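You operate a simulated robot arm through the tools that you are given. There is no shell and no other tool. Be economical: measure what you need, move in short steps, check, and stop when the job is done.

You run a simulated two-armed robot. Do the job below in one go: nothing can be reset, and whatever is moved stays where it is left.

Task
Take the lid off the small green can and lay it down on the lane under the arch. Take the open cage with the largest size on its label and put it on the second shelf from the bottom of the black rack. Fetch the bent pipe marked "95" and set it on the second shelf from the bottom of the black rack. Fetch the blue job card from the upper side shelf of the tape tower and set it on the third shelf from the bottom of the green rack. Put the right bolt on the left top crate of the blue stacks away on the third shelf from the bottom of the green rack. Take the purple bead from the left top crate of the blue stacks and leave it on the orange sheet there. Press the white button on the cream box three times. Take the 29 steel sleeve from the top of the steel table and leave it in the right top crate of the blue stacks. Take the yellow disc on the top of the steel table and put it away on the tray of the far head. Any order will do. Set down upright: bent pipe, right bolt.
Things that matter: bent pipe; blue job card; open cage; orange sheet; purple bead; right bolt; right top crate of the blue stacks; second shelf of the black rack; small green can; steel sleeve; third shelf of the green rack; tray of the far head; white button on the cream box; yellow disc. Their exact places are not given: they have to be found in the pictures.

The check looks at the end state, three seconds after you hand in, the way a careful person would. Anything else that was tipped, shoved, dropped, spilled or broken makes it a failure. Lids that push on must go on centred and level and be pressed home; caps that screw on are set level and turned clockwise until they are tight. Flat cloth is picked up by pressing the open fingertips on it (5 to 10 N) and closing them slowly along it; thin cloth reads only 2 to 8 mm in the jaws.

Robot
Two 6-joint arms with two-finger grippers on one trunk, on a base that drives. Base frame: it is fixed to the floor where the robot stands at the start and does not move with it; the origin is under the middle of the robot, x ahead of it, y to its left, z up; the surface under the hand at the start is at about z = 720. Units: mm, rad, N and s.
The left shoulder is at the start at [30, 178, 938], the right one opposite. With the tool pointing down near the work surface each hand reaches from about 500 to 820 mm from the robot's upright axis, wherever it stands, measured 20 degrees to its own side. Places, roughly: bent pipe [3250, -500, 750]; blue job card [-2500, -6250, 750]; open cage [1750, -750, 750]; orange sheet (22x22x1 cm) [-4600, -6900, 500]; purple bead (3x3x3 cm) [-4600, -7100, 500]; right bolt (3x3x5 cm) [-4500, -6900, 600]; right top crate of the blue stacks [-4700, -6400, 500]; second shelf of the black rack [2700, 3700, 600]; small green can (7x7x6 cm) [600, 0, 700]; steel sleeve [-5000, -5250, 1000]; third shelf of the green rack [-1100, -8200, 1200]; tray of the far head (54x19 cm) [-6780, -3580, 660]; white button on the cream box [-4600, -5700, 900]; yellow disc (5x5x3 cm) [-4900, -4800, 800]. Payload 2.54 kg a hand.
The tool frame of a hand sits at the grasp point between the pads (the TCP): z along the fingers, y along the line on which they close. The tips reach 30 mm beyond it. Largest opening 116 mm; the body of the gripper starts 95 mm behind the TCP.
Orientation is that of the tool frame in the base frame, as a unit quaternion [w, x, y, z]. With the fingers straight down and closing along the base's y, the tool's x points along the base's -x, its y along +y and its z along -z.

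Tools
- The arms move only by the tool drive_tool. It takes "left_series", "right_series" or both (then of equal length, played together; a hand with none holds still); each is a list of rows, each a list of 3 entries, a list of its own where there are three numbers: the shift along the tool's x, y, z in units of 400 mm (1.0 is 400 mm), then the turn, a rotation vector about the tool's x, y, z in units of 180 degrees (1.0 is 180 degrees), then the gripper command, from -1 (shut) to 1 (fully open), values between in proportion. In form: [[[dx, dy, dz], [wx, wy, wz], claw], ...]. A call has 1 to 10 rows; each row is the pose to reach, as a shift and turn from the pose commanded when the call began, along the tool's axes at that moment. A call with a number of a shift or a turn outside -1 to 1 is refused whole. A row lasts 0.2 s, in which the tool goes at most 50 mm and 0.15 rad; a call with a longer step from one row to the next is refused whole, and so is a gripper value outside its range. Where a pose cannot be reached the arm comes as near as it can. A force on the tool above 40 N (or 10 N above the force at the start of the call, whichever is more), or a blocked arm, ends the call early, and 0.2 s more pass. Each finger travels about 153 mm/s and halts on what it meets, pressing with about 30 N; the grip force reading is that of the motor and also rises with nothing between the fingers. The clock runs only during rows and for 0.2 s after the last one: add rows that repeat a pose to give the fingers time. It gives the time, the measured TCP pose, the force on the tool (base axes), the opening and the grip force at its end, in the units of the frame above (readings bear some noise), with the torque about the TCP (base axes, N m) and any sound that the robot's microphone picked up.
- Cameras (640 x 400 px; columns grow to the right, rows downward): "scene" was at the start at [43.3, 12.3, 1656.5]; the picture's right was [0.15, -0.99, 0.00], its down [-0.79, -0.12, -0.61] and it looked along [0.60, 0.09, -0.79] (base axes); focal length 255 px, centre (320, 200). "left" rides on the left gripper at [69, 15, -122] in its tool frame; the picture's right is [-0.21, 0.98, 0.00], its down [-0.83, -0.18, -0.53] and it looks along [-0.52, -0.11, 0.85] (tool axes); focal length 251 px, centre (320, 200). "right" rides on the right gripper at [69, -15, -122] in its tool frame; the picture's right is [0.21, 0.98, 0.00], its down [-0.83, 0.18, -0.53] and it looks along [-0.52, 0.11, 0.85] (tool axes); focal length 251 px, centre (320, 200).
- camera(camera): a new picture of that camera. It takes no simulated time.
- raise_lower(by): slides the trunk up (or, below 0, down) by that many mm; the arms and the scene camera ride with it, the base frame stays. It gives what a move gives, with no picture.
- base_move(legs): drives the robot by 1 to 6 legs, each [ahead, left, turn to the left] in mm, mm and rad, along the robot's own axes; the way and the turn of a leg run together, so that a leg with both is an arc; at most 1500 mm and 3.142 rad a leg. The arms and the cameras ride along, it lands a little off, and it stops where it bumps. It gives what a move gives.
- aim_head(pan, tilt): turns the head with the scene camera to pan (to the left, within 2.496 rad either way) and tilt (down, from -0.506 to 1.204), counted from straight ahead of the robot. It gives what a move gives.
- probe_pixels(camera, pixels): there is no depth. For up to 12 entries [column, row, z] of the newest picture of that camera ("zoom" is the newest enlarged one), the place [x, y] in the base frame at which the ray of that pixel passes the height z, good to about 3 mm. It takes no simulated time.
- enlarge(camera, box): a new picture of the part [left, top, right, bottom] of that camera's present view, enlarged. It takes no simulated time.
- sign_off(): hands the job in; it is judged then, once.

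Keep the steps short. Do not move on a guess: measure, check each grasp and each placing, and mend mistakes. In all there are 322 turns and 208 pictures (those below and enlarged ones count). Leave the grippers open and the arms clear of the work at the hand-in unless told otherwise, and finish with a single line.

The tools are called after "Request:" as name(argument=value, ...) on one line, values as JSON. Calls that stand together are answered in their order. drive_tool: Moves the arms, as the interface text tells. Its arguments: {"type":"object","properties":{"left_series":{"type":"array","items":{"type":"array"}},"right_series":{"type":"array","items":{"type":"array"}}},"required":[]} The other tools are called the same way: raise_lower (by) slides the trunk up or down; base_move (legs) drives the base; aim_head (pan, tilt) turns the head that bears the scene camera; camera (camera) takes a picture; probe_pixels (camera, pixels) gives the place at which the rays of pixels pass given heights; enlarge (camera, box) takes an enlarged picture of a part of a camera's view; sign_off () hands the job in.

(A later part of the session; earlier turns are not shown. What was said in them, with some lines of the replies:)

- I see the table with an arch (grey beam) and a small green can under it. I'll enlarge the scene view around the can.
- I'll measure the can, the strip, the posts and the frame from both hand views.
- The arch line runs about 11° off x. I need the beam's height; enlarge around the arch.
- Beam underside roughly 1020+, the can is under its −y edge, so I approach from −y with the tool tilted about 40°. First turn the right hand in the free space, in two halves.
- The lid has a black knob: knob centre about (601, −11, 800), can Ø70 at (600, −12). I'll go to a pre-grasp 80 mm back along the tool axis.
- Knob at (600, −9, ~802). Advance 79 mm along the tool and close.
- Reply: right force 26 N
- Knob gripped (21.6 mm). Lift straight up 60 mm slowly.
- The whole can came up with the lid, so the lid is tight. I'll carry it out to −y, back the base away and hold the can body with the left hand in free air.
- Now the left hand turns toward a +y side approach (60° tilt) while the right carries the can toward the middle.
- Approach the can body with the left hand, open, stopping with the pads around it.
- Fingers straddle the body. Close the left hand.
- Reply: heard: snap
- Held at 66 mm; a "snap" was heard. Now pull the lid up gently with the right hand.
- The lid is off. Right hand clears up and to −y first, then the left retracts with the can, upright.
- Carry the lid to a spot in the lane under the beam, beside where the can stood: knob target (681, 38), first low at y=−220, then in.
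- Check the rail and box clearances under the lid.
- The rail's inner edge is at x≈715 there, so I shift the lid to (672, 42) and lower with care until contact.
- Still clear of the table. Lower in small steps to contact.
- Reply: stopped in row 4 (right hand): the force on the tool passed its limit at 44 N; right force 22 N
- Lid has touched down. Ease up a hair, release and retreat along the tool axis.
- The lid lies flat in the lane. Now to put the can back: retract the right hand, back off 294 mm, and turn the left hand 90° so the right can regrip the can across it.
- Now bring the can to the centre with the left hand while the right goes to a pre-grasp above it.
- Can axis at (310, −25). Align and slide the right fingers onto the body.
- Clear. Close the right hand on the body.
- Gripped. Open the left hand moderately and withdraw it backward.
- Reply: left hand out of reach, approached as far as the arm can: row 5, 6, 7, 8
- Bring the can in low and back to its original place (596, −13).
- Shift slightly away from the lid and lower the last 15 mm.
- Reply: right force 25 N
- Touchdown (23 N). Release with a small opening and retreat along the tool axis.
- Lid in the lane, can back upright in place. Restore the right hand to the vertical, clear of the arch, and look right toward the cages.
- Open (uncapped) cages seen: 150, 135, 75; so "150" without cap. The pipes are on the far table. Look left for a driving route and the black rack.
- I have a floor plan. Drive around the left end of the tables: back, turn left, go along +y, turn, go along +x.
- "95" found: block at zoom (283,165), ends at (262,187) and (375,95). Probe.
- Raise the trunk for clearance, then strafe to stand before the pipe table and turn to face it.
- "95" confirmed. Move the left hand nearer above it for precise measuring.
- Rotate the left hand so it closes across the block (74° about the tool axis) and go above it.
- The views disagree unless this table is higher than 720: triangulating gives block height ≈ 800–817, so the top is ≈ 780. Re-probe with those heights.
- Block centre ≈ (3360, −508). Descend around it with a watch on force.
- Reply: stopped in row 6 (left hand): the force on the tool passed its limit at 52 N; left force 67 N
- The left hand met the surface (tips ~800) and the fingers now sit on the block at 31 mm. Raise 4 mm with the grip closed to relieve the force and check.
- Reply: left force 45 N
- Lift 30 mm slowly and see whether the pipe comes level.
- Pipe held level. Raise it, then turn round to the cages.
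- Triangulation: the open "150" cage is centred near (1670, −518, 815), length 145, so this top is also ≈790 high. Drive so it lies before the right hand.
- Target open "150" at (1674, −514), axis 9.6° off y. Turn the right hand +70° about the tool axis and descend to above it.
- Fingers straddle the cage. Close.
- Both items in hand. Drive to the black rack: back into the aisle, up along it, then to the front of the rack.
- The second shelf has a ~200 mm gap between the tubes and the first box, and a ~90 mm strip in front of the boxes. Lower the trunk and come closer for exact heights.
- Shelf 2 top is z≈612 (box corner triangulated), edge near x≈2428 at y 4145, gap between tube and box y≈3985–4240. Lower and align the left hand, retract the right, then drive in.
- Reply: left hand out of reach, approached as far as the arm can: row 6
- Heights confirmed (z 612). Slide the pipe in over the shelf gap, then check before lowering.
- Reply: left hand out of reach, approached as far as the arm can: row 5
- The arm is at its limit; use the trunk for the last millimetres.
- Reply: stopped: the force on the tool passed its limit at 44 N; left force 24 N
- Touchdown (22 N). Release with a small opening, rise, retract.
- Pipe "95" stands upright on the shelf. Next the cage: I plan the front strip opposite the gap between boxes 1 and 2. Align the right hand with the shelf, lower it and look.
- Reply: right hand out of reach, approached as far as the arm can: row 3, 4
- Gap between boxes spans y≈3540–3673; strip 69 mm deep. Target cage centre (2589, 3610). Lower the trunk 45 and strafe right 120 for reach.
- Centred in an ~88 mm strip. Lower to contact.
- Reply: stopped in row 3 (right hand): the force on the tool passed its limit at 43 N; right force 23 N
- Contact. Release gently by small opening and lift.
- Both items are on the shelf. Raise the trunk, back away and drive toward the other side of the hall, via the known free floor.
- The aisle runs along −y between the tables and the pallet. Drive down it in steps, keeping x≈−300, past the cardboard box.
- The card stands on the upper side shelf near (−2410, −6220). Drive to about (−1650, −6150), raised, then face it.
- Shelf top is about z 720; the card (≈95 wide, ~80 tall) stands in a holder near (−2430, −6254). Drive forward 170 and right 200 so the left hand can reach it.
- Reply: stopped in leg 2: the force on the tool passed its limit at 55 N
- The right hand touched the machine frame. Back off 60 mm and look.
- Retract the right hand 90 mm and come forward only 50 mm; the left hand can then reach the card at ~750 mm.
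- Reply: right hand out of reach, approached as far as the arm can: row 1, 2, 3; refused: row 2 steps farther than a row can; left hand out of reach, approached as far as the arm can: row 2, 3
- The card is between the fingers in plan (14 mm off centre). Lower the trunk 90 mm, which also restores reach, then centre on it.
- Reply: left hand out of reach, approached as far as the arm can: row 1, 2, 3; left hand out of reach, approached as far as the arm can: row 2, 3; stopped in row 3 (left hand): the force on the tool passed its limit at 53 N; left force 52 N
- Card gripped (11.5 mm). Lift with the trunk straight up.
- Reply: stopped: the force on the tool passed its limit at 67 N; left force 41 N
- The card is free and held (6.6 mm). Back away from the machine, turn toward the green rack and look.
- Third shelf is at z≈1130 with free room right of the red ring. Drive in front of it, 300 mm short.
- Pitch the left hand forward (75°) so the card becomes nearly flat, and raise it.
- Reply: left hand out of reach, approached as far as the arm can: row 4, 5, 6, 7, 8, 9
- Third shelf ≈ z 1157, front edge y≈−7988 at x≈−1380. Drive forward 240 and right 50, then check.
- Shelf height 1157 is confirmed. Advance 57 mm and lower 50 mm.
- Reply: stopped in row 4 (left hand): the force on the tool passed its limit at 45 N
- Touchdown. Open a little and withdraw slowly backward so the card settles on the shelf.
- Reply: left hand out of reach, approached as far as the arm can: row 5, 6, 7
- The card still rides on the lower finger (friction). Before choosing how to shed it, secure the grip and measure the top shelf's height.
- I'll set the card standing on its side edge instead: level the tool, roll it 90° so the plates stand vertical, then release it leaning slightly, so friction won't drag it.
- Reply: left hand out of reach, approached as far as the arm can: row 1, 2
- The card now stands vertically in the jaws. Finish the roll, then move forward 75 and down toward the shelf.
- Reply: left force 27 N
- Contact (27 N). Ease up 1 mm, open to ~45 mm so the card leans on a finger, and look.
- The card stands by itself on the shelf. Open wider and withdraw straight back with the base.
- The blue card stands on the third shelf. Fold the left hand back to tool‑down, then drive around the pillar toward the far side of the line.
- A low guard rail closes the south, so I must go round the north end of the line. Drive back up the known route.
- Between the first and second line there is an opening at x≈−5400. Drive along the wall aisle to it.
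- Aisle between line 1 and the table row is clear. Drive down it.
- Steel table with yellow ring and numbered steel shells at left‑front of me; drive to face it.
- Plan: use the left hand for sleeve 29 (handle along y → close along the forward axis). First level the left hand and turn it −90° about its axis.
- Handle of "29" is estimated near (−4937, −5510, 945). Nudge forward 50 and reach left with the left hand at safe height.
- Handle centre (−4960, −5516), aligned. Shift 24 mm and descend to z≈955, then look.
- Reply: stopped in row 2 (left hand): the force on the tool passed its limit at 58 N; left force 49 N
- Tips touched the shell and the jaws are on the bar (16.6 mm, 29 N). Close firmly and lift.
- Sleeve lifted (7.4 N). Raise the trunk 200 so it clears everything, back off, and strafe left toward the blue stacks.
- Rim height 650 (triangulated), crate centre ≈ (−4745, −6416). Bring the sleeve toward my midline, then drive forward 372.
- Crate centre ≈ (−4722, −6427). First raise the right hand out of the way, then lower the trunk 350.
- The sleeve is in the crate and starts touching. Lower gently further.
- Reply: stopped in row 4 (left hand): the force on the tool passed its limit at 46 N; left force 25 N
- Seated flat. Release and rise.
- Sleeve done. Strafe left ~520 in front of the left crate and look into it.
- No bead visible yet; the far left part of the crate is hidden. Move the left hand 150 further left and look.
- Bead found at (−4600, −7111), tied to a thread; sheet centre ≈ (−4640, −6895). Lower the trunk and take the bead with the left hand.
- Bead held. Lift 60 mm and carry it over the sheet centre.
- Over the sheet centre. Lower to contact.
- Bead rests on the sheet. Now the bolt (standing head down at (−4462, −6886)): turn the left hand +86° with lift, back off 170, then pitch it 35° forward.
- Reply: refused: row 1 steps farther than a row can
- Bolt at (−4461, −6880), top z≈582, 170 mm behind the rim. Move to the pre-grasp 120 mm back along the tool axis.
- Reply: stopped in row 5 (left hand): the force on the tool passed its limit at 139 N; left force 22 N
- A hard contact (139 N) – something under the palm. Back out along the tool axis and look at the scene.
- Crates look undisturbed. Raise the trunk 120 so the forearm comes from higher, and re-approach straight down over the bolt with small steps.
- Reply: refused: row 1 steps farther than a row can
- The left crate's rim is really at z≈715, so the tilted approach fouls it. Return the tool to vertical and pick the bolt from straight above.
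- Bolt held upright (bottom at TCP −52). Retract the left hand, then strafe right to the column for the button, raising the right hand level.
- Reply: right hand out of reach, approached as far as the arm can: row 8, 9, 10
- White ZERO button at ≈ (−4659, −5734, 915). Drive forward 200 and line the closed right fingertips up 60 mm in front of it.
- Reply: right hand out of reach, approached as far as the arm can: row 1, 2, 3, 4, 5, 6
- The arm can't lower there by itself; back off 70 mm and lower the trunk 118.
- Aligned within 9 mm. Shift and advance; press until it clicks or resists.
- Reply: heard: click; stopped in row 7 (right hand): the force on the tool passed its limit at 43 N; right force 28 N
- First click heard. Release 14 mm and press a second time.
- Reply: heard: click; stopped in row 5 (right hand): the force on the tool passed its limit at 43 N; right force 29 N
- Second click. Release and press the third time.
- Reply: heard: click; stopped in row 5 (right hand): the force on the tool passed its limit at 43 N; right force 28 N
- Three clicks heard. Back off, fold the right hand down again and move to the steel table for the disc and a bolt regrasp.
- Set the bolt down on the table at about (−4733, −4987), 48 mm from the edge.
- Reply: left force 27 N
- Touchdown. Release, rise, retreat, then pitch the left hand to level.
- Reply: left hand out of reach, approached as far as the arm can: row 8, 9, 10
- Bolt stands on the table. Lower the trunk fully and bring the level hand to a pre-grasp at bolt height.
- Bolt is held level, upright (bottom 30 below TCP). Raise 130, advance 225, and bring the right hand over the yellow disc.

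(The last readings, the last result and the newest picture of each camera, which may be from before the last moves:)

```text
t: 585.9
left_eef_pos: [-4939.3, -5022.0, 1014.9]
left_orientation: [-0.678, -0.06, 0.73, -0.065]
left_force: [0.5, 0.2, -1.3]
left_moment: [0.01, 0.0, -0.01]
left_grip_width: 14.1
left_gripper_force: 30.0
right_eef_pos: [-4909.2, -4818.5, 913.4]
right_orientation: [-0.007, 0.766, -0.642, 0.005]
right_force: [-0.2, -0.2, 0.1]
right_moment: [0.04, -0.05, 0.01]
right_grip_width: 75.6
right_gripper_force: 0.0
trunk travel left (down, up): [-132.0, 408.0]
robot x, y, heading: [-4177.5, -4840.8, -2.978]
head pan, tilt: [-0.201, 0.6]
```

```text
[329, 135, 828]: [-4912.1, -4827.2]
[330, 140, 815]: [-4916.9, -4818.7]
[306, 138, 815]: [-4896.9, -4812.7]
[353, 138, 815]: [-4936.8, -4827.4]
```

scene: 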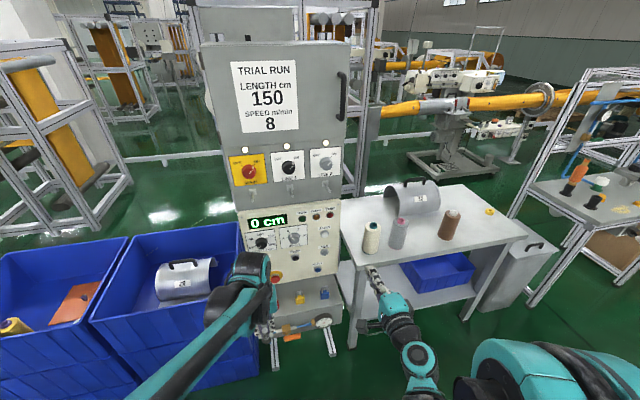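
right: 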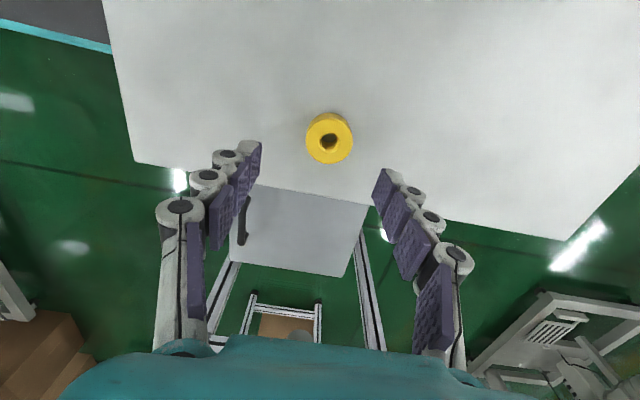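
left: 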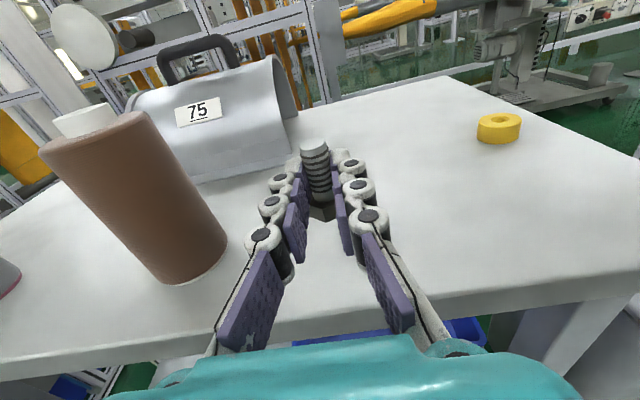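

Request:
drive_tool(right_series=[[[0.01, 0.015, 0.08], [0, 0, 0], 0.3], [[0.01, 0.015, 0.16], [0, 0, 0], 0.3], [[0.01, 0.015, 0.195], [0, 0, 0], 0.2], [[0.01, 0.015, 0.195], [0, 0, 0], -0.3], [[0.01, 0.015, 0.195], [0, 0, 0], -1], [[0.01, 0.015, 0.195], [0, 0, 0], -1]])

Request:
drive_tool(right_series=[[[0, 0, -0.05], [0, 0, 0], -1], [[0, 0, -0.15], [0, 0, 0], -1], [[0, 0, -0.27], [0, 0, 0], -1], [[0, 0, -0.39], [0, 0, 0], -1], [[0, 0, -0.5], [0, 0, 0], -1]])

Request:
camera(camera="right")

```text
t: 587.3
left_eef_pos: [-4938.0, -5022.7, 1016.2]
left_orientation: [-0.679, -0.06, 0.729, -0.066]
left_force: [-0.6, 0.1, -1.2]
left_moment: [-0.01, 0.0, 0.01]
left_grip_width: 14.2
left_gripper_force: 29.7
right_eef_pos: [-4914.7, -4822.6, 835.6]
right_orientation: [-0.007, 0.766, -0.643, 0.006]
right_force: [0.5, -0.5, 0.6]
right_moment: [-0.02, -0.01, -0.02]
right_grip_width: 40.4
right_gripper_force: 30.2
trunk travel left (down, up): [-132.0, 408.0]
robot x, y, heading: [-4177.0, -4841.3, -2.972]
head pan, tilt: [-0.201, 0.6]
```

```text
t: 588.5
left_eef_pos: [-4938.4, -5022.9, 1016.2]
left_orientation: [-0.679, -0.06, 0.729, -0.065]
left_force: [0.3, 0.9, 0.2]
left_moment: [0.02, 0.05, 0.01]
left_grip_width: 14.2
left_gripper_force: 30.3
right_eef_pos: [-4917.0, -4825.8, 1033.3]
right_orientation: [-0.007, 0.766, -0.642, 0.005]
right_force: [-0.4, 0.7, -1.1]
right_moment: [-0.04, 0.02, -0.01]
right_grip_width: 40.3
right_gripper_force: 29.9
trunk travel left (down, up): [-132.0, 408.0]
robot x, y, heading: [-4180.7, -4839.9, -2.976]
head pan, tilt: [-0.201, 0.6]
```

```text
39 pictures are left
```

right: 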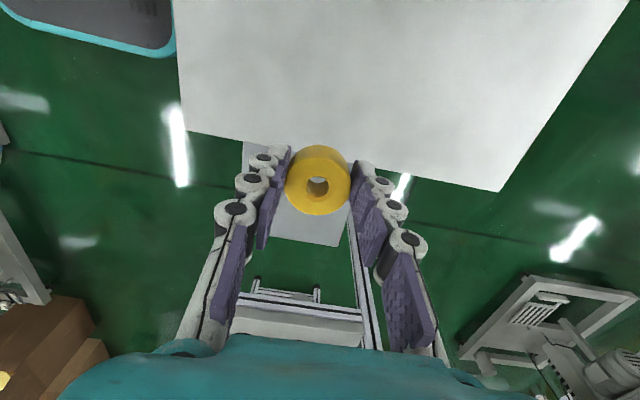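

Disc held (40 mm). Now drive north around the table row to the far line: back off, turn right to face north, go up the aisle.

Request:
base_move(legs=[[-300, 0, 0], [0, 0, -1.545], [1250, 0, 0], [1250, 0, 0], [1250, 0, 0], [1250, 0, 0]])

```text
t: 618.1
left_eef_pos: [-5018.6, 918.3, 1016.9]
left_orientation: [-0.529, 0.469, 0.562, 0.429]
left_force: [-0.5, 0.1, -0.4]
left_moment: [-0.02, -0.02, 0.0]
left_grip_width: 13.9
left_gripper_force: 30.5
right_eef_pos: [-4821.3, 899.7, 1032.6]
right_orientation: [0.002, -0.094, 0.996, -0.009]
right_force: [0.0, -0.2, -0.9]
right_moment: [-0.01, 0.0, -0.02]
right_grip_width: 40.3
right_gripper_force: 30.3
trunk travel left (down, up): [-132.0, 408.0]
robot x, y, heading: [-4825.0, 160.9, 1.753]
head pan, tilt: [-0.201, 0.6]
```

Request:
base_move(legs=[[900, 0, 0], [0, 0, 1.764], [1500, 0, 0], [0, 0, 1.36]])

Request:
aim_head(pan=0.0, tilt=0.4)

Request:
camera(camera="scene")

```text
t: 637.3
left_eef_pos: [-6220.0, -259.6, 1015.9]
left_orientation: [0.443, 0.55, -0.483, 0.518]
left_force: [0.0, 0.8, -0.1]
left_moment: [0.03, 0.03, 0.0]
left_grip_width: 14.1
left_gripper_force: 30.1
right_eef_pos: [-6416.4, -231.3, 1033.3]
right_orientation: [-0.008, 0.998, 0.07, -0.001]
right_force: [-0.3, 0.4, -0.8]
right_moment: [0.02, -0.02, -0.02]
right_grip_width: 40.2
right_gripper_force: 29.9
trunk travel left (down, up): [-132.0, 408.0]
robot x, y, heading: [-6376.5, 508.1, -1.435]
head pan, tilt: [-0.201, 0.6]
```

```text
t: 638.0
left_eef_pos: [-6219.7, -261.1, 1016.3]
left_orientation: [0.443, 0.549, -0.482, 0.519]
left_force: [-0.3, 0.9, -0.4]
left_moment: [0.01, -0.03, 0.01]
left_grip_width: 14.4
left_gripper_force: 29.4
right_eef_pos: [-6416.4, -231.6, 1032.0]
right_orientation: [-0.008, 0.997, 0.071, -0.001]
right_force: [-0.8, 0.3, -0.8]
right_moment: [0.02, -0.03, -0.01]
right_grip_width: 40.2
right_gripper_force: 29.7
trunk travel left (down, up): [-132.0, 408.0]
robot x, y, heading: [-6373.8, 507.7, -1.437]
head pan, tilt: [0.0, 0.4]
```

```text
38 pictures are left
```

scene: 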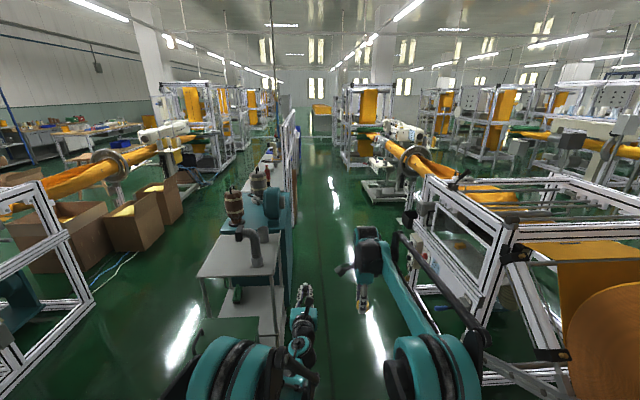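

Request:
base_move(legs=[[0, -240, 0], [0, 0, -0.06], [1000, 0, 0], [1000, 0, 0], [1000, 0, 0]])

Request:
aim_head(pan=-0.3, tilt=0.6)

Request:
camera(camera="scene")

```text
t: 654.6
left_eef_pos: [-6210.2, -3286.1, 1015.7]
left_orientation: [0.449, 0.544, -0.489, 0.513]
left_force: [-0.3, -0.1, 0.1]
left_moment: [-0.02, 0.03, 0.0]
left_grip_width: 14.0
left_gripper_force: 30.4
right_eef_pos: [-6407.7, -3254.5, 1032.2]
right_orientation: [-0.008, 0.998, 0.059, -0.002]
right_force: [-0.3, -0.7, 0.2]
right_moment: [0.04, -0.02, -0.01]
right_grip_width: 40.1
right_gripper_force: 29.9
trunk travel left (down, up): [-132.0, 408.0]
robot x, y, heading: [-6348.7, -2515.2, -1.457]
head pan, tilt: [0.0, 0.4]
```

```text
t: 655.4
left_eef_pos: [-6211.0, -3286.9, 1017.0]
left_orientation: [0.447, 0.545, -0.489, 0.513]
left_force: [-0.5, 0.4, -0.8]
left_moment: [0.0, 0.02, -0.01]
left_grip_width: 14.1
left_gripper_force: 29.4
right_eef_pos: [-6407.8, -3253.4, 1033.0]
right_orientation: [-0.009, 0.998, 0.058, -0.002]
right_force: [0.4, -0.2, -1.0]
right_moment: [0.03, -0.01, 0.01]
right_grip_width: 40.1
right_gripper_force: 30.4
trunk travel left (down, up): [-132.0, 408.0]
robot x, y, heading: [-6351.0, -2516.3, -1.463]
head pan, tilt: [-0.3, 0.6]
```

```text
37 pictures are left
```

scene: 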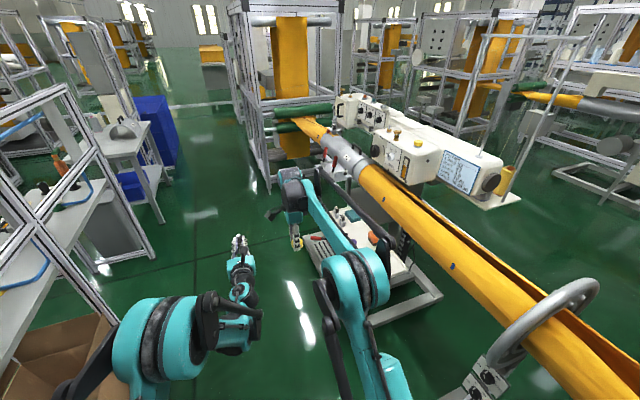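

Request:
enlarge(camera="scene", box=[270, 170, 450, 330])

Request:
camera(camera="right")

```text
2.50 times, centred on (360, 250) of scene
```

zoom: 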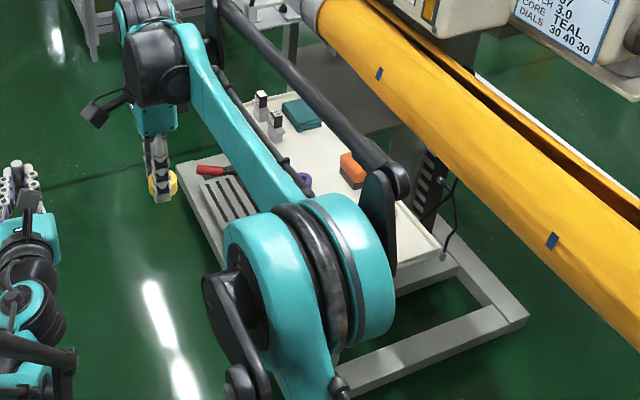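

```text
35 pictures are left
```

right: 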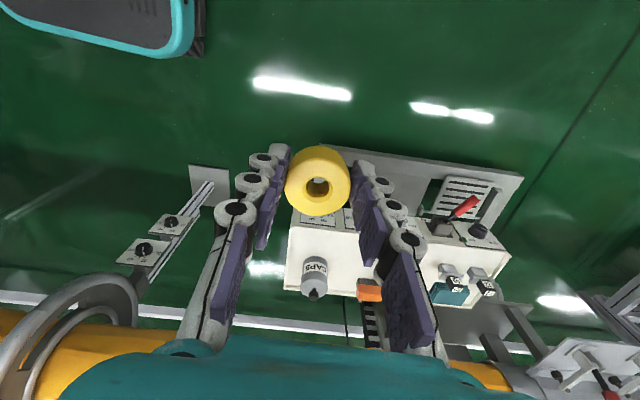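

Request:
base_move(legs=[[280, -60, 0]])

Request:
camera(camera="right")

```text
t: 657.4
left_eef_pos: [-6243.4, -3575.3, 1014.9]
left_orientation: [0.449, 0.544, -0.49, 0.512]
left_force: [0.1, -0.6, -0.8]
left_moment: [-0.05, 0.0, 0.04]
left_grip_width: 14.1
left_gripper_force: 29.6
right_eef_pos: [-6439.9, -3541.1, 1032.7]
right_orientation: [-0.009, 0.998, 0.057, -0.001]
right_force: [0.0, -0.1, -1.4]
right_moment: [0.05, 0.01, -0.02]
right_grip_width: 40.3
right_gripper_force: 29.7
trunk travel left (down, up): [-132.0, 408.0]
robot x, y, heading: [-6374.0, -2797.8, -1.467]
head pan, tilt: [-0.3, 0.6]
```

```text
34 pictures are left
```

right: 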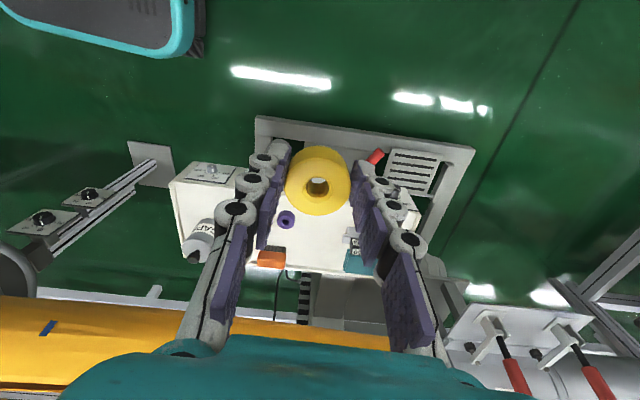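

Triangulation: the orange block is at z≈696, so the tray top ≈ 675. Probe free spots.

Request:
probe_pixels(camera="right", pixels=[[286, 222, 675], [271, 262, 675], [355, 250, 675], [325, 235, 675], [175, 180, 675], [415, 220, 675], [408, 265, 675], [190, 262, 675], [318, 262, 675]])

Request:
enlarge(camera="right", box=[160, 130, 440, 300])

```text
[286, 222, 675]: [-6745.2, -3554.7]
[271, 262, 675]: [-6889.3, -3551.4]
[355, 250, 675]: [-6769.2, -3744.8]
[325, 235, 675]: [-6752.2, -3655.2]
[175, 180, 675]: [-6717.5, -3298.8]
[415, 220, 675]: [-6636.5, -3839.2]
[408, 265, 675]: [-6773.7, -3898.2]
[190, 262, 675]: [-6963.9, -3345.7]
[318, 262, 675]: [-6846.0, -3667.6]
```

```text
2.29 times, centred on (300, 215) of right
```

zoom: 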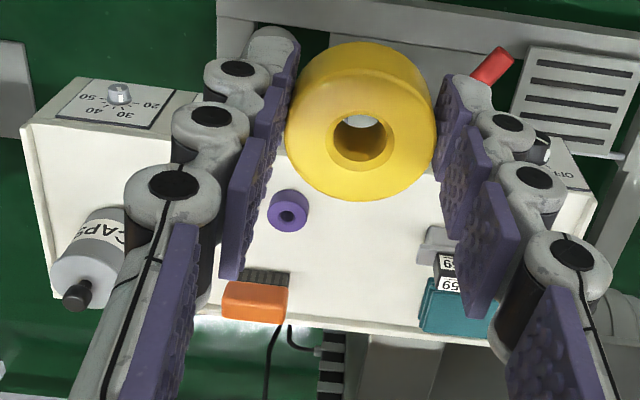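

Free spot on the tray near (−6740, −3645). Move the base 289 forward, 54 left, then reach over with the right hand.

Request:
base_move(legs=[[289, 54, 0]])

Request:
drive_tool(right_series=[[[-0.06, -0.1, 0], [0, 0, 0], -1], [[-0.12, -0.2, 0], [0, 0, 0], -1], [[-0.2, -0.28, 0], [0, 0, 0], -1], [[-0.3, -0.34, 0], [0, 0, 0], -1], [[-0.4, -0.38, 0], [0, 0, 0], -1], [[-0.5, -0.4, 0], [0, 0, 0], -1]])

Request:
camera(camera="right")

```text
t: 659.4
left_eef_pos: [-6156.4, -3855.0, 1015.5]
left_orientation: [0.448, 0.545, -0.488, 0.514]
left_force: [0.7, -1.0, -0.7]
left_moment: [0.01, 0.02, -0.02]
left_grip_width: 14.0
left_gripper_force: 30.4
right_eef_pos: [-6353.8, -3822.2, 1031.9]
right_orientation: [-0.009, 0.998, 0.058, -0.002]
right_force: [0.6, -0.2, -0.9]
right_moment: [0.03, 0.03, 0.03]
right_grip_width: 40.1
right_gripper_force: 30.3
trunk travel left (down, up): [-132.0, 408.0]
robot x, y, heading: [-6289.3, -3086.0, -1.462]
head pan, tilt: [-0.3, 0.6]
```

```text
t: 660.8
left_eef_pos: [-6157.7, -3854.2, 1017.3]
left_orientation: [0.448, 0.544, -0.49, 0.513]
left_force: [-0.5, -0.1, -0.2]
left_moment: [0.03, 0.0, 0.04]
left_grip_width: 14.2
left_gripper_force: 30.6
right_eef_pos: [-6569.9, -3685.7, 1033.9]
right_orientation: [-0.008, 0.998, 0.058, 0.0]
right_force: [-0.3, -0.2, -1.2]
right_moment: [0.02, -0.03, 0.03]
right_grip_width: 40.1
right_gripper_force: 30.0
trunk travel left (down, up): [-132.0, 408.0]
robot x, y, heading: [-6291.5, -3086.8, -1.46]
head pan, tilt: [-0.3, 0.6]
```

```text
32 pictures are left
```

right: 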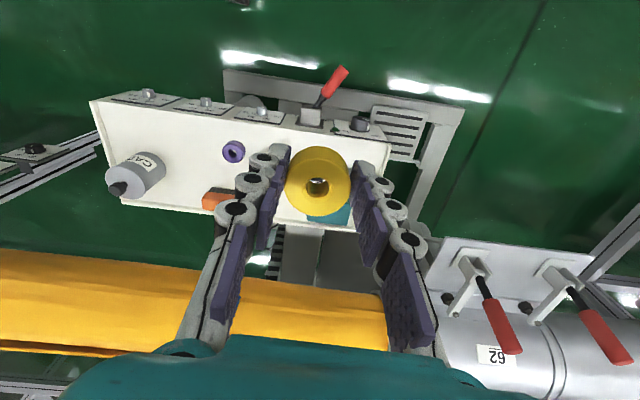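

Request:
probe_pixels(camera="right", pixels=[[190, 152, 675], [233, 155, 675], [160, 170, 675], [275, 160, 675], [105, 110, 675], [215, 208, 675], [180, 195, 675], [190, 110, 675]])

```text
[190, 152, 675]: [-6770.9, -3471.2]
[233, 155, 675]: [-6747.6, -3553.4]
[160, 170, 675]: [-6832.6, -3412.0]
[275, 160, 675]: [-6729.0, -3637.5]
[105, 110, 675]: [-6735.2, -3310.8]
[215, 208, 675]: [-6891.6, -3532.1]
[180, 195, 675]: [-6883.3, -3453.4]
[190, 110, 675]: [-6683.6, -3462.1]
```

Request:
probe_pixels(camera="right", pixels=[[250, 262, 900], [250, 262, 950], [440, 250, 900], [440, 240, 1000], [380, 290, 950]])

Request:
drive_tool(right_series=[[[-0.1, -0.04, 0], [0, 0, 0], -1], [[-0.2, -0.08, 0.02], [0, 0, 0], -1], [[-0.31, -0.12, 0.05], [0, 0, 0], -1], [[-0.414, -0.164, 0.08], [0, 0, 0], -1]])

Request:
camera(camera="right")

```text
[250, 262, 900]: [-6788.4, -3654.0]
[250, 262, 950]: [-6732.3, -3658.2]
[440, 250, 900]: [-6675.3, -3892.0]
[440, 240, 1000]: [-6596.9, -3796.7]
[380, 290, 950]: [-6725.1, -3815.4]
```

```text
t: 661.8
left_eef_pos: [-6157.1, -3854.6, 1017.1]
left_orientation: [0.448, 0.544, -0.489, 0.514]
left_force: [0.7, -0.5, -0.2]
left_moment: [-0.02, -0.02, 0.07]
left_grip_width: 14.2
left_gripper_force: 30.5
right_eef_pos: [-6745.0, -3635.4, 1006.5]
right_orientation: [-0.008, 0.998, 0.058, 0.0]
right_force: [0.9, -0.7, -1.1]
right_moment: [0.03, -0.04, -0.04]
right_grip_width: 40.2
right_gripper_force: 29.9
trunk travel left (down, up): [-132.0, 408.0]
robot x, y, heading: [-6290.8, -3083.3, -1.461]
head pan, tilt: [-0.3, 0.6]
```

```text
31 pictures are left
```

right: 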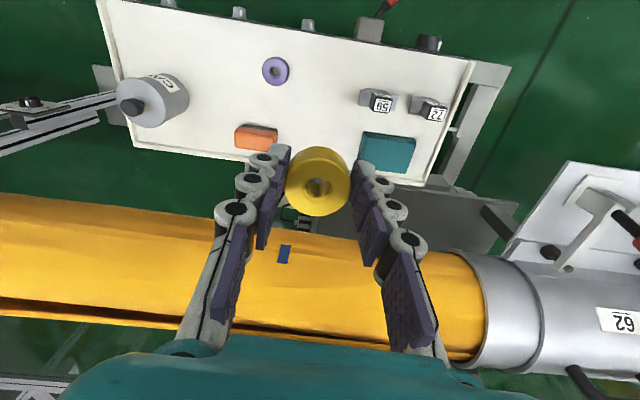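

Request:
probe_pixels(camera="right", pixels=[[320, 100, 675], [325, 60, 675], [330, 130, 675], [250, 230, 850], [250, 230, 900], [250, 230, 950], [276, 72, 675], [380, 100, 675]])

```text
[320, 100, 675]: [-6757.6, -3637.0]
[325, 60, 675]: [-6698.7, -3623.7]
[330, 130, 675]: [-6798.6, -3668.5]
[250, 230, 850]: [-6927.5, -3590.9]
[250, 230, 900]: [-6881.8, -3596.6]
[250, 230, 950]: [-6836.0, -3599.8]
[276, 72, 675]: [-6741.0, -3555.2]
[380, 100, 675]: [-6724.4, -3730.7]
```

The spot below is free of items (tray centre between purple ring and boxes). Shift 17 mm outward and descend in steps.

Request:
drive_tool(right_series=[[[0.042, 0, 0.08], [0, 0, 0], -1], [[0.042, 0, 0.18], [0, 0, 0], -1], [[0.042, 0, 0.28], [0, 0, 0], -1], [[0.042, 0, 0.38], [0, 0, 0], -1], [[0.042, 0, 0.48], [0, 0, 0], -1], [[0.042, 0, 0.58], [0, 0, 0], -1], [[0.042, 0, 0.66], [0, 0, 0], -1]])

Request:
camera(camera="right")

```text
t: 663.4
left_eef_pos: [-6157.5, -3854.3, 1016.3]
left_orientation: [0.449, 0.544, -0.49, 0.512]
left_force: [-0.3, 0.1, -0.5]
left_moment: [-0.01, 0.0, 0.02]
left_grip_width: 14.1
left_gripper_force: 30.7
right_eef_pos: [-6725.0, -3633.2, 742.6]
right_orientation: [-0.009, 0.998, 0.058, -0.001]
right_force: [-0.2, 0.7, -1.3]
right_moment: [-0.01, -0.06, 0.04]
right_grip_width: 40.4
right_gripper_force: 29.9
trunk travel left (down, up): [-132.0, 408.0]
robot x, y, heading: [-6294.7, -3084.0, -1.463]
head pan, tilt: [-0.3, 0.6]
```

```text
30 pictures are left
```

right: 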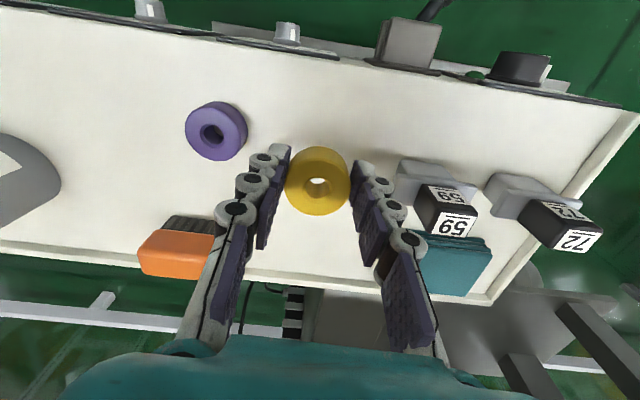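

Request:
probe_pixels(camera="right", pixels=[[398, 170, 690], [400, 190, 700], [246, 130, 685], [420, 235, 690]])

Request:
drive_tool(right_series=[[[0, -0.02, 0.03], [0, 0, 0], -1], [[0, -0.03, 0.055], [0, 0, 0], -1], [[0, -0.03, 0.065], [0, 0, 0], -1], [[0, -0.03, 0.073], [0, 0, 0], -1], [[0, -0.03, 0.08], [0, 0, 0], -1]])

```text
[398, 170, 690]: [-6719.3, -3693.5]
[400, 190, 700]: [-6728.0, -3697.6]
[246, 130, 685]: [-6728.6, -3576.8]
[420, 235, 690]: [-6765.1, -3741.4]
```

```text
t: 664.6
left_eef_pos: [-6157.6, -3854.3, 1016.8]
left_orientation: [0.449, 0.544, -0.49, 0.512]
left_force: [0.1, 0.1, -0.1]
left_moment: [0.0, 0.03, -0.03]
left_grip_width: 14.2
left_gripper_force: 30.0
right_eef_pos: [-6729.0, -3620.4, 709.3]
right_orientation: [-0.009, 0.998, 0.059, -0.002]
right_force: [0.7, 0.8, -1.0]
right_moment: [-0.01, 0.0, -0.02]
right_grip_width: 40.2
right_gripper_force: 29.6
trunk travel left (down, up): [-132.0, 408.0]
robot x, y, heading: [-6292.0, -3083.5, -1.467]
head pan, tilt: [-0.3, 0.6]
```

Request:
drive_tool(right_series=[[[0, 0, 0.006], [0, 0, 0], -1], [[0, 0, 0.012], [0, 0, 0], -1], [[0, 0, 0.018], [0, 0, 0], -1], [[0, 0, 0.024], [0, 0, 0], -1], [[0, 0, 0.03], [0, 0, 0], -1], [[0, 0, 0.036], [0, 0, 0], -1], [[0, 0, 0.042], [0, 0, 0], -1], [[0, 0, 0.048], [0, 0, 0], -1]])

```text
t: 666.4
left_eef_pos: [-6156.7, -3853.3, 1017.3]
left_orientation: [0.449, 0.544, -0.489, 0.513]
left_force: [-0.3, -0.3, 0.3]
left_moment: [0.03, -0.04, 0.0]
left_grip_width: 14.2
left_gripper_force: 29.8
right_eef_pos: [-6726.9, -3619.7, 690.7]
right_orientation: [-0.008, 0.998, 0.058, -0.002]
right_force: [-4.7, -2.4, 25.5]
right_moment: [-0.13, 0.3, -0.03]
right_grip_width: 40.7
right_gripper_force: 30.0
trunk travel left (down, up): [-132.0, 408.0]
robot x, y, heading: [-6292.5, -3084.4, -1.461]
head pan, tilt: [-0.3, 0.6]
```

Contact (25 N). Release with a small opening and rise.

Request:
drive_tool(right_series=[[[0, 0, -0.003], [0, 0, 0], -0.2], [[0, 0, -0.003], [0, 0, 0], -0.14], [[0, 0, -0.05], [0, 0, 0], -0.14], [[0, 0, -0.16], [0, 0, 0], -0.14], [[0, 0, -0.28], [0, 0, 0], -0.14], [[0, 0, -0.4], [0, 0, 0], -0.14], [[0, 0, -0.52], [0, 0, 0], -0.14], [[0.05, 0, -0.63], [0, 0, 0], -0.14], [[0.12, 0, -0.72], [0, 0, 0], -0.14]])

Request:
camera(camera="right")

```text
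t: 668.4
left_eef_pos: [-6156.0, -3853.3, 1016.3]
left_orientation: [0.449, 0.544, -0.489, 0.513]
left_force: [0.2, 0.0, -0.1]
left_moment: [0.01, 0.02, -0.02]
left_grip_width: 14.3
left_gripper_force: 30.3
right_eef_pos: [-6677.5, -3618.0, 980.1]
right_orientation: [-0.008, 0.998, 0.059, -0.002]
right_force: [0.0, -0.1, 0.9]
right_moment: [-0.02, 0.04, -0.02]
right_grip_width: 50.1
right_gripper_force: 0.2
trunk travel left (down, up): [-132.0, 408.0]
robot x, y, heading: [-6289.8, -3087.0, -1.462]
head pan, tilt: [-0.3, 0.6]
```

```text
29 pictures are left
```

right: 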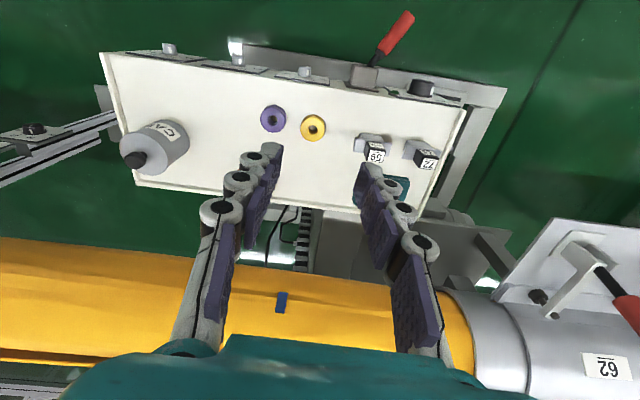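

Disc placed on the tray. Retract the right hand and drive back out north with the bolt.

Request:
drive_tool(right_series=[[[0.1, 0, 0], [0, 0, 0], -0.14], [[0.2, 0.03, 0], [0, 0, 0], -0.14], [[0.3, 0.06, 0], [0, 0, 0], -0.3], [[0.4, 0.1, 0], [0, 0, 0], -0.3], [[0.5, 0.14, 0], [0, 0, 0], -0.5], [[0.6, 0.18, 0], [0, 0, 0], -0.5]])

Request:
base_move(legs=[[-1200, 0, 0], [-1200, 0, 0], [-1200, 0, 0], [0, 0, 1.973], [1500, 0, 0]])

```text
t: 669.8
left_eef_pos: [-6156.7, -3855.5, 1016.1]
left_orientation: [0.448, 0.545, -0.489, 0.513]
left_force: [-0.4, -0.8, -0.4]
left_moment: [-0.03, 0.01, -0.04]
left_grip_width: 14.2
left_gripper_force: 29.6
right_eef_pos: [-6432.2, -3661.5, 971.7]
right_orientation: [-0.009, 0.998, 0.058, -0.001]
right_force: [-0.1, -0.1, 0.0]
right_moment: [0.01, 0.03, 0.0]
right_grip_width: 29.0
right_gripper_force: 0.1
trunk travel left (down, up): [-132.0, 408.0]
robot x, y, heading: [-6293.6, -3087.4, -1.469]
head pan, tilt: [-0.3, 0.6]
```

```text
t: 698.9
left_eef_pos: [-4728.5, 1630.2, 1015.9]
left_orientation: [-0.175, 0.71, 0.178, 0.658]
left_force: [-0.5, -0.3, 0.1]
left_moment: [0.0, -0.02, 0.03]
left_grip_width: 14.4
left_gripper_force: 30.2
right_eef_pos: [-4804.3, 1301.8, 973.3]
right_orientation: [-0.004, 0.51, 0.86, -0.008]
right_force: [0.0, 0.2, -0.1]
right_moment: [0.02, 0.02, 0.0]
right_grip_width: 28.8
right_gripper_force: 0.2
trunk travel left (down, up): [-132.0, 408.0]
robot x, y, heading: [-5391.5, 1212.0, 0.491]
head pan, tilt: [-0.3, 0.6]
```

Request:
base_move(legs=[[0, 0, -0.335], [1500, 0, 0], [1500, 0, 0], [1500, 0, 0], [450, 0, 0]])

```text
t: 723.4
left_eef_pos: [213.4, 2025.4, 1015.7]
left_orientation: [-0.053, 0.731, 0.047, 0.679]
left_force: [0.1, -0.4, -1.2]
left_moment: [0.01, -0.04, -0.01]
left_grip_width: 14.1
left_gripper_force: 29.7
right_eef_pos: [24.9, 1745.8, 973.7]
right_orientation: [-0.005, 0.656, 0.754, -0.008]
right_force: [1.2, 0.3, 0.0]
right_moment: [-0.02, 0.01, -0.02]
right_grip_width: 29.0
right_gripper_force: 0.0
trunk travel left (down, up): [-132.0, 408.0]
robot x, y, heading: [-553.1, 1872.2, 0.133]
head pan, tilt: [-0.3, 0.6]
```

Request:
base_move(legs=[[0, 0, -1.606], [1080, 0, 0], [1080, 0, 0], [1080, 0, 0], [1080, 0, 0], [1030, 0, 0]])

```text
t: 753.2
left_eef_pos: [120.5, -4200.7, 1015.9]
left_orientation: [0.447, 0.545, -0.488, 0.514]
left_force: [0.8, 0.1, 0.1]
left_moment: [0.0, 0.02, 0.0]
left_grip_width: 14.6
left_gripper_force: 29.7
right_eef_pos: [-156.4, -4008.6, 973.8]
right_orientation: [-0.008, 0.998, 0.06, -0.001]
right_force: [0.4, 0.1, -0.1]
right_moment: [0.0, 0.0, -0.01]
right_grip_width: 29.2
right_gripper_force: 0.0
trunk travel left (down, up): [-132.0, 408.0]
robot x, y, heading: [-12.9, -3432.4, -1.463]
head pan, tilt: [-0.3, 0.6]
```

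Request:
base_move(legs=[[0, 0, -1.153], [1372, 0, 0], [0, 0, 0.923], [1350, 0, 0], [1350, 0, 0], [0, 0, 0.333]])

Request:
aim_head(pan=0.1, tilt=0.5)

Request:
camera(camera="scene")

```text
t: 778.9
left_eef_pos: [-1326.7, -7511.6, 1016.2]
left_orientation: [0.423, 0.567, -0.46, 0.535]
left_force: [0.0, -0.7, -0.9]
left_moment: [0.05, -0.03, 0.0]
left_grip_width: 14.5
left_gripper_force: 29.7
right_eef_pos: [-1619.2, -7347.4, 973.2]
right_orientation: [-0.008, 0.994, 0.108, -0.002]
right_force: [0.6, -0.3, 0.0]
right_moment: [0.0, 0.02, 0.0]
right_grip_width: 29.0
right_gripper_force: 0.1
trunk travel left (down, up): [-132.0, 408.0]
robot x, y, heading: [-1538.9, -6760.2, -1.36]
head pan, tilt: [-0.3, 0.6]
```

```text
t: 779.7
left_eef_pos: [-1325.3, -7510.9, 1017.0]
left_orientation: [0.423, 0.568, -0.461, 0.535]
left_force: [-0.3, -0.3, 0.0]
left_moment: [0.0, -0.03, -0.05]
left_grip_width: 14.6
left_gripper_force: 30.1
right_eef_pos: [-1619.1, -7347.0, 973.4]
right_orientation: [-0.008, 0.994, 0.109, -0.002]
right_force: [-0.2, -0.5, 0.0]
right_moment: [0.0, -0.01, 0.03]
right_grip_width: 29.2
right_gripper_force: 0.0
trunk travel left (down, up): [-132.0, 408.0]
robot x, y, heading: [-1538.7, -6761.3, -1.363]
head pan, tilt: [0.099, 0.499]
```

```text
28 pictures are left
```

scene: 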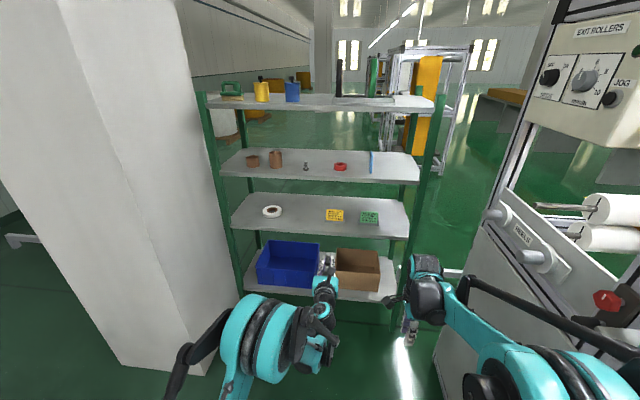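

Card still stands on the shelf. Raise the trunk 250 and drive forward to bring the bolt over the free spot left of the red ring.

Request:
raise_lower(by=250)

Request:
base_move(legs=[[360, 93, 0]])

Request:
camera(camera="left")

```text
t: 782.3
left_eef_pos: [-1325.9, -7510.8, 1265.9]
left_orientation: [0.422, 0.568, -0.461, 0.535]
left_force: [0.2, -0.8, -1.2]
left_moment: [0.0, -0.01, 0.02]
left_grip_width: 14.1
left_gripper_force: 30.2
right_eef_pos: [-1619.9, -7345.9, 1223.4]
right_orientation: [-0.009, 0.994, 0.107, -0.002]
right_force: [0.5, -0.5, 0.9]
right_moment: [0.04, 0.03, 0.01]
right_grip_width: 29.0
right_gripper_force: 0.1
trunk travel left (down, up): [-382.0, 158.0]
robot x, y, heading: [-1537.3, -6760.4, -1.357]
head pan, tilt: [0.099, 0.499]
```

```text
t: 784.7
left_eef_pos: [-1162.1, -7850.1, 1264.6]
left_orientation: [0.423, 0.568, -0.462, 0.535]
left_force: [0.6, 0.3, -0.7]
left_moment: [0.02, -0.02, 0.01]
left_grip_width: 14.5
left_gripper_force: 30.1
right_eef_pos: [-1456.2, -7683.1, 1222.4]
right_orientation: [-0.008, 0.994, 0.107, -0.002]
right_force: [-0.3, -0.3, -0.3]
right_moment: [0.03, 0.0, -0.02]
right_grip_width: 29.1
right_gripper_force: 0.0
trunk travel left (down, up): [-382.0, 158.0]
robot x, y, heading: [-1370.3, -7095.7, -1.365]
head pan, tilt: [0.099, 0.499]
```

```text
27 pictures are left
```

left: 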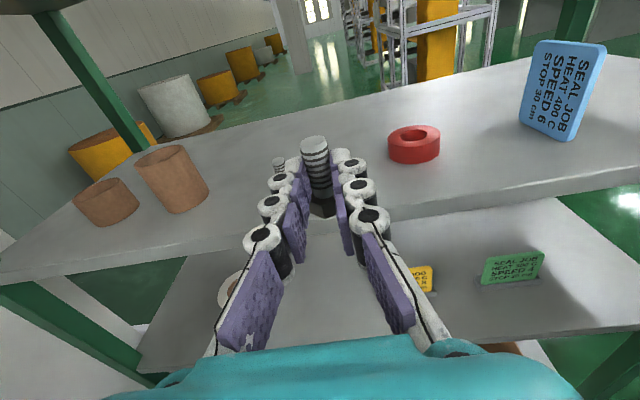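

Request:
probe_pixels(camera="left", pixels=[[281, 174, 1157], [414, 160, 1157], [430, 200, 1157], [200, 205, 1157], [120, 240, 1157]])

```text
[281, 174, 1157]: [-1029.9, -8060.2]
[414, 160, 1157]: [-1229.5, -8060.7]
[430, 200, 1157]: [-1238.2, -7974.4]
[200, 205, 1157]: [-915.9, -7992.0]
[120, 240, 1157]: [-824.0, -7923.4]
```

Request:
base_move(legs=[[148, 0, 0]])

Request:
raise_lower(by=-60)

Request:
camera(camera="left")

```text
t: 786.1
left_eef_pos: [-1132.3, -7991.6, 1266.3]
left_orientation: [0.423, 0.567, -0.463, 0.533]
left_force: [0.9, 0.7, -0.2]
left_moment: [-0.01, 0.01, 0.02]
left_grip_width: 14.7
left_gripper_force: 29.9
right_eef_pos: [-1425.2, -7826.5, 1223.3]
right_orientation: [-0.008, 0.994, 0.107, -0.003]
right_force: [0.0, 0.1, 0.2]
right_moment: [0.0, -0.01, -0.01]
right_grip_width: 29.1
right_gripper_force: 0.1
trunk travel left (down, up): [-382.0, 158.0]
robot x, y, heading: [-1341.0, -7239.6, -1.364]
head pan, tilt: [0.099, 0.499]
```

```text
t: 787.1
left_eef_pos: [-1133.3, -7991.5, 1207.0]
left_orientation: [0.423, 0.567, -0.461, 0.535]
left_force: [-0.5, 0.3, -0.1]
left_moment: [0.01, -0.01, -0.01]
left_grip_width: 14.3
left_gripper_force: 29.5
right_eef_pos: [-1425.5, -7826.3, 1163.2]
right_orientation: [-0.008, 0.994, 0.107, -0.002]
right_force: [-0.6, -0.1, 0.6]
right_moment: [0.01, 0.02, 0.03]
right_grip_width: 29.2
right_gripper_force: 0.1
trunk travel left (down, up): [-322.0, 218.0]
robot x, y, heading: [-1344.7, -7240.2, -1.367]
head pan, tilt: [0.099, 0.499]
```

```text
26 pictures are left
```

left: 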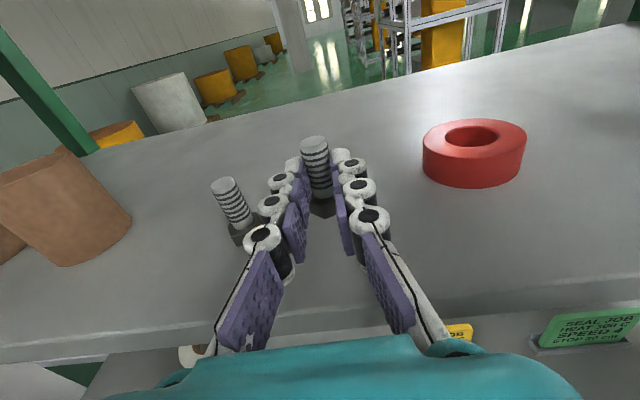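

Request:
probe_pixels(camera="left", pixels=[[237, 238, 1157], [226, 185, 1205], [245, 228, 1160], [470, 180, 1157]])

```text
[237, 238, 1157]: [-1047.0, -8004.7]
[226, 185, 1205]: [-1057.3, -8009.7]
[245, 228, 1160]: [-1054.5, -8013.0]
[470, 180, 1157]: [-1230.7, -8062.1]
```

Request:
drive_tool(left_series=[[[0, 0.025, 0], [0, 0, 0], -1], [[-0.02, 0.025, 0], [0, 0, 0], -1], [[-0.035, 0.025, 0], [0, 0, 0], -1], [[-0.042, 0.025, 0], [0, 0, 0], -1], [[-0.049, 0.025, 0], [0, 0, 0], -1], [[-0.056, 0.025, 0], [0, 0, 0], -1]])

```text
t: 788.5
left_eef_pos: [-1143.6, -7991.8, 1186.0]
left_orientation: [0.424, 0.566, -0.461, 0.535]
left_force: [2.0, -5.6, 23.9]
left_moment: [-0.74, -0.11, 0.02]
left_grip_width: 14.5
left_gripper_force: 30.2
right_eef_pos: [-1426.2, -7826.2, 1165.4]
right_orientation: [-0.008, 0.994, 0.108, -0.002]
right_force: [0.1, 0.3, 0.7]
right_moment: [0.01, -0.03, -0.02]
right_grip_width: 28.8
right_gripper_force: 0.0
trunk travel left (down, up): [-322.0, 218.0]
robot x, y, heading: [-1340.0, -7238.9, -1.367]
head pan, tilt: [0.099, 0.499]
```

Contact (24 N). Ease, open slightly and look.

Request:
drive_tool(left_series=[[[0.003, 0, 0], [0, 0, 0], -0.8], [[0.003, 0, 0], [0, 0, 0], -0.6], [[0.003, 0, 0], [0, 0, 0], -0.45], [[0.003, 0, 0], [0, 0, 0], -0.45]])

Request:
camera(camera="left")

```text
t: 789.5
left_eef_pos: [-1141.9, -7992.7, 1184.6]
left_orientation: [0.424, 0.567, -0.462, 0.534]
left_force: [-0.1, -0.4, -0.2]
left_moment: [-0.04, -0.02, -0.01]
left_grip_width: 31.9
left_gripper_force: 0.1
right_eef_pos: [-1424.9, -7827.1, 1162.9]
right_orientation: [-0.009, 0.994, 0.106, -0.002]
right_force: [-0.1, 0.2, -0.2]
right_moment: [0.0, 0.01, 0.01]
right_grip_width: 29.0
right_gripper_force: 0.0
trunk travel left (down, up): [-322.0, 218.0]
robot x, y, heading: [-1339.9, -7239.5, -1.366]
head pan, tilt: [0.099, 0.499]
```

```text
25 pictures are left
```

left: 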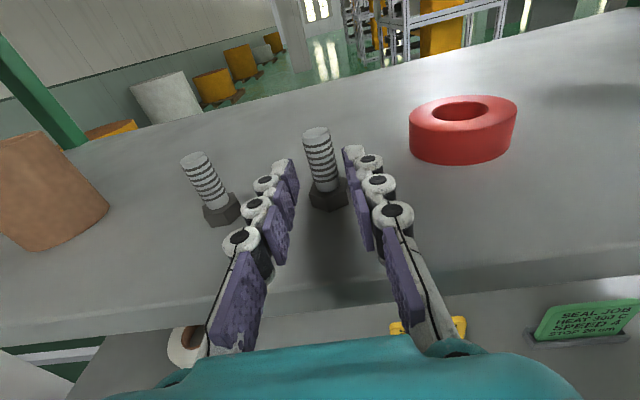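

Bolt stands upright. Open a little more and back straight out with the base.

Request:
drive_tool(left_series=[[[0, 0, 0], [0, 0, 0], -0.3], [[0, 0, 0], [0, 0, 0], -0.25]])

Request:
base_move(legs=[[-400, 0, 0]])

Request:
camera(camera="left")

```text
t: 790.1
left_eef_pos: [-1142.8, -7993.7, 1185.3]
left_orientation: [0.424, 0.567, -0.462, 0.534]
left_force: [-0.2, -0.2, 0.7]
left_moment: [0.0, 0.03, 0.01]
left_grip_width: 43.5
left_gripper_force: 0.0
right_eef_pos: [-1426.1, -7826.9, 1162.9]
right_orientation: [-0.009, 0.994, 0.107, -0.002]
right_force: [-0.1, 0.3, 0.7]
right_moment: [-0.02, 0.02, -0.02]
right_grip_width: 29.3
right_gripper_force: 0.0
trunk travel left (down, up): [-322.0, 218.0]
robot x, y, heading: [-1343.0, -7241.7, -1.367]
head pan, tilt: [0.099, 0.499]
```

```text
t: 792.5
left_eef_pos: [-1223.6, -7607.1, 1185.3]
left_orientation: [0.425, 0.566, -0.462, 0.535]
left_force: [0.6, 0.2, -0.3]
left_moment: [0.01, 0.02, 0.01]
left_grip_width: 43.6
left_gripper_force: 0.0
right_eef_pos: [-1505.9, -7441.0, 1163.2]
right_orientation: [-0.008, 0.994, 0.107, -0.002]
right_force: [0.6, 0.6, 0.8]
right_moment: [-0.02, 0.03, -0.02]
right_grip_width: 29.2
right_gripper_force: 0.1
trunk travel left (down, up): [-322.0, 218.0]
robot x, y, heading: [-1422.7, -6856.1, -1.366]
head pan, tilt: [0.099, 0.499]
```

```text
24 pictures are left
```

left: 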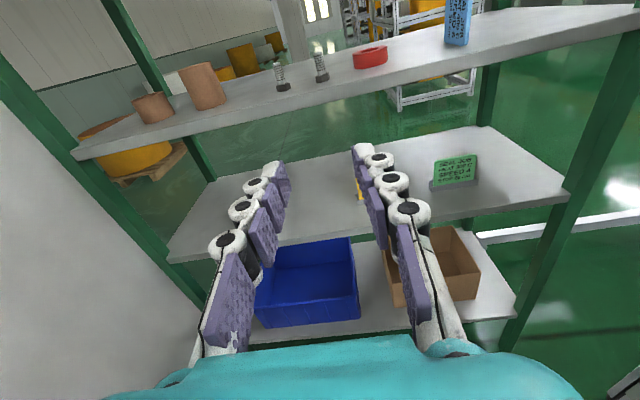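

Everything is in place. Open both grippers, arms clear, and hand in.

Request:
drive_tool(left_series=[[[0, 0, 0], [0, 0, 0], 0.5], [[0, 0, 0], [0, 0, 0], 1], [[0, 0, 0], [0, 0, 0], 1]], right_series=[[[0, 0, 0], [0, 0, 0], 0.2], [[0, 0, 0], [0, 0, 0], 1], [[0, 0, 0], [0, 0, 0], 1]])

Request:
sign_off()

```text
t: 793.3
left_eef_pos: [-1223.6, -7608.7, 1184.0]
left_orientation: [0.423, 0.568, -0.462, 0.534]
left_force: [-0.2, -0.2, -0.4]
left_moment: [0.0, -0.03, -0.01]
left_grip_width: 116.0
left_gripper_force: 0.1
right_eef_pos: [-1505.1, -7442.5, 1163.4]
right_orientation: [-0.008, 0.994, 0.107, -0.002]
right_force: [0.6, 1.2, 0.0]
right_moment: [0.0, -0.01, 0.0]
right_grip_width: 116.1
right_gripper_force: 0.1
trunk travel left (down, up): [-322.0, 218.0]
robot x, y, heading: [-1423.6, -6850.0, -1.363]
head pan, tilt: [0.099, 0.499]
```

```text
The job is handed in.
```

All nine tasks were carried out and the job is handed in; the blue card is standing on its edge rather than lying flat, and I bumped a machine frame (55 N) and once hit something hard over the left crate (139 N), with no visible damage or shift at either.
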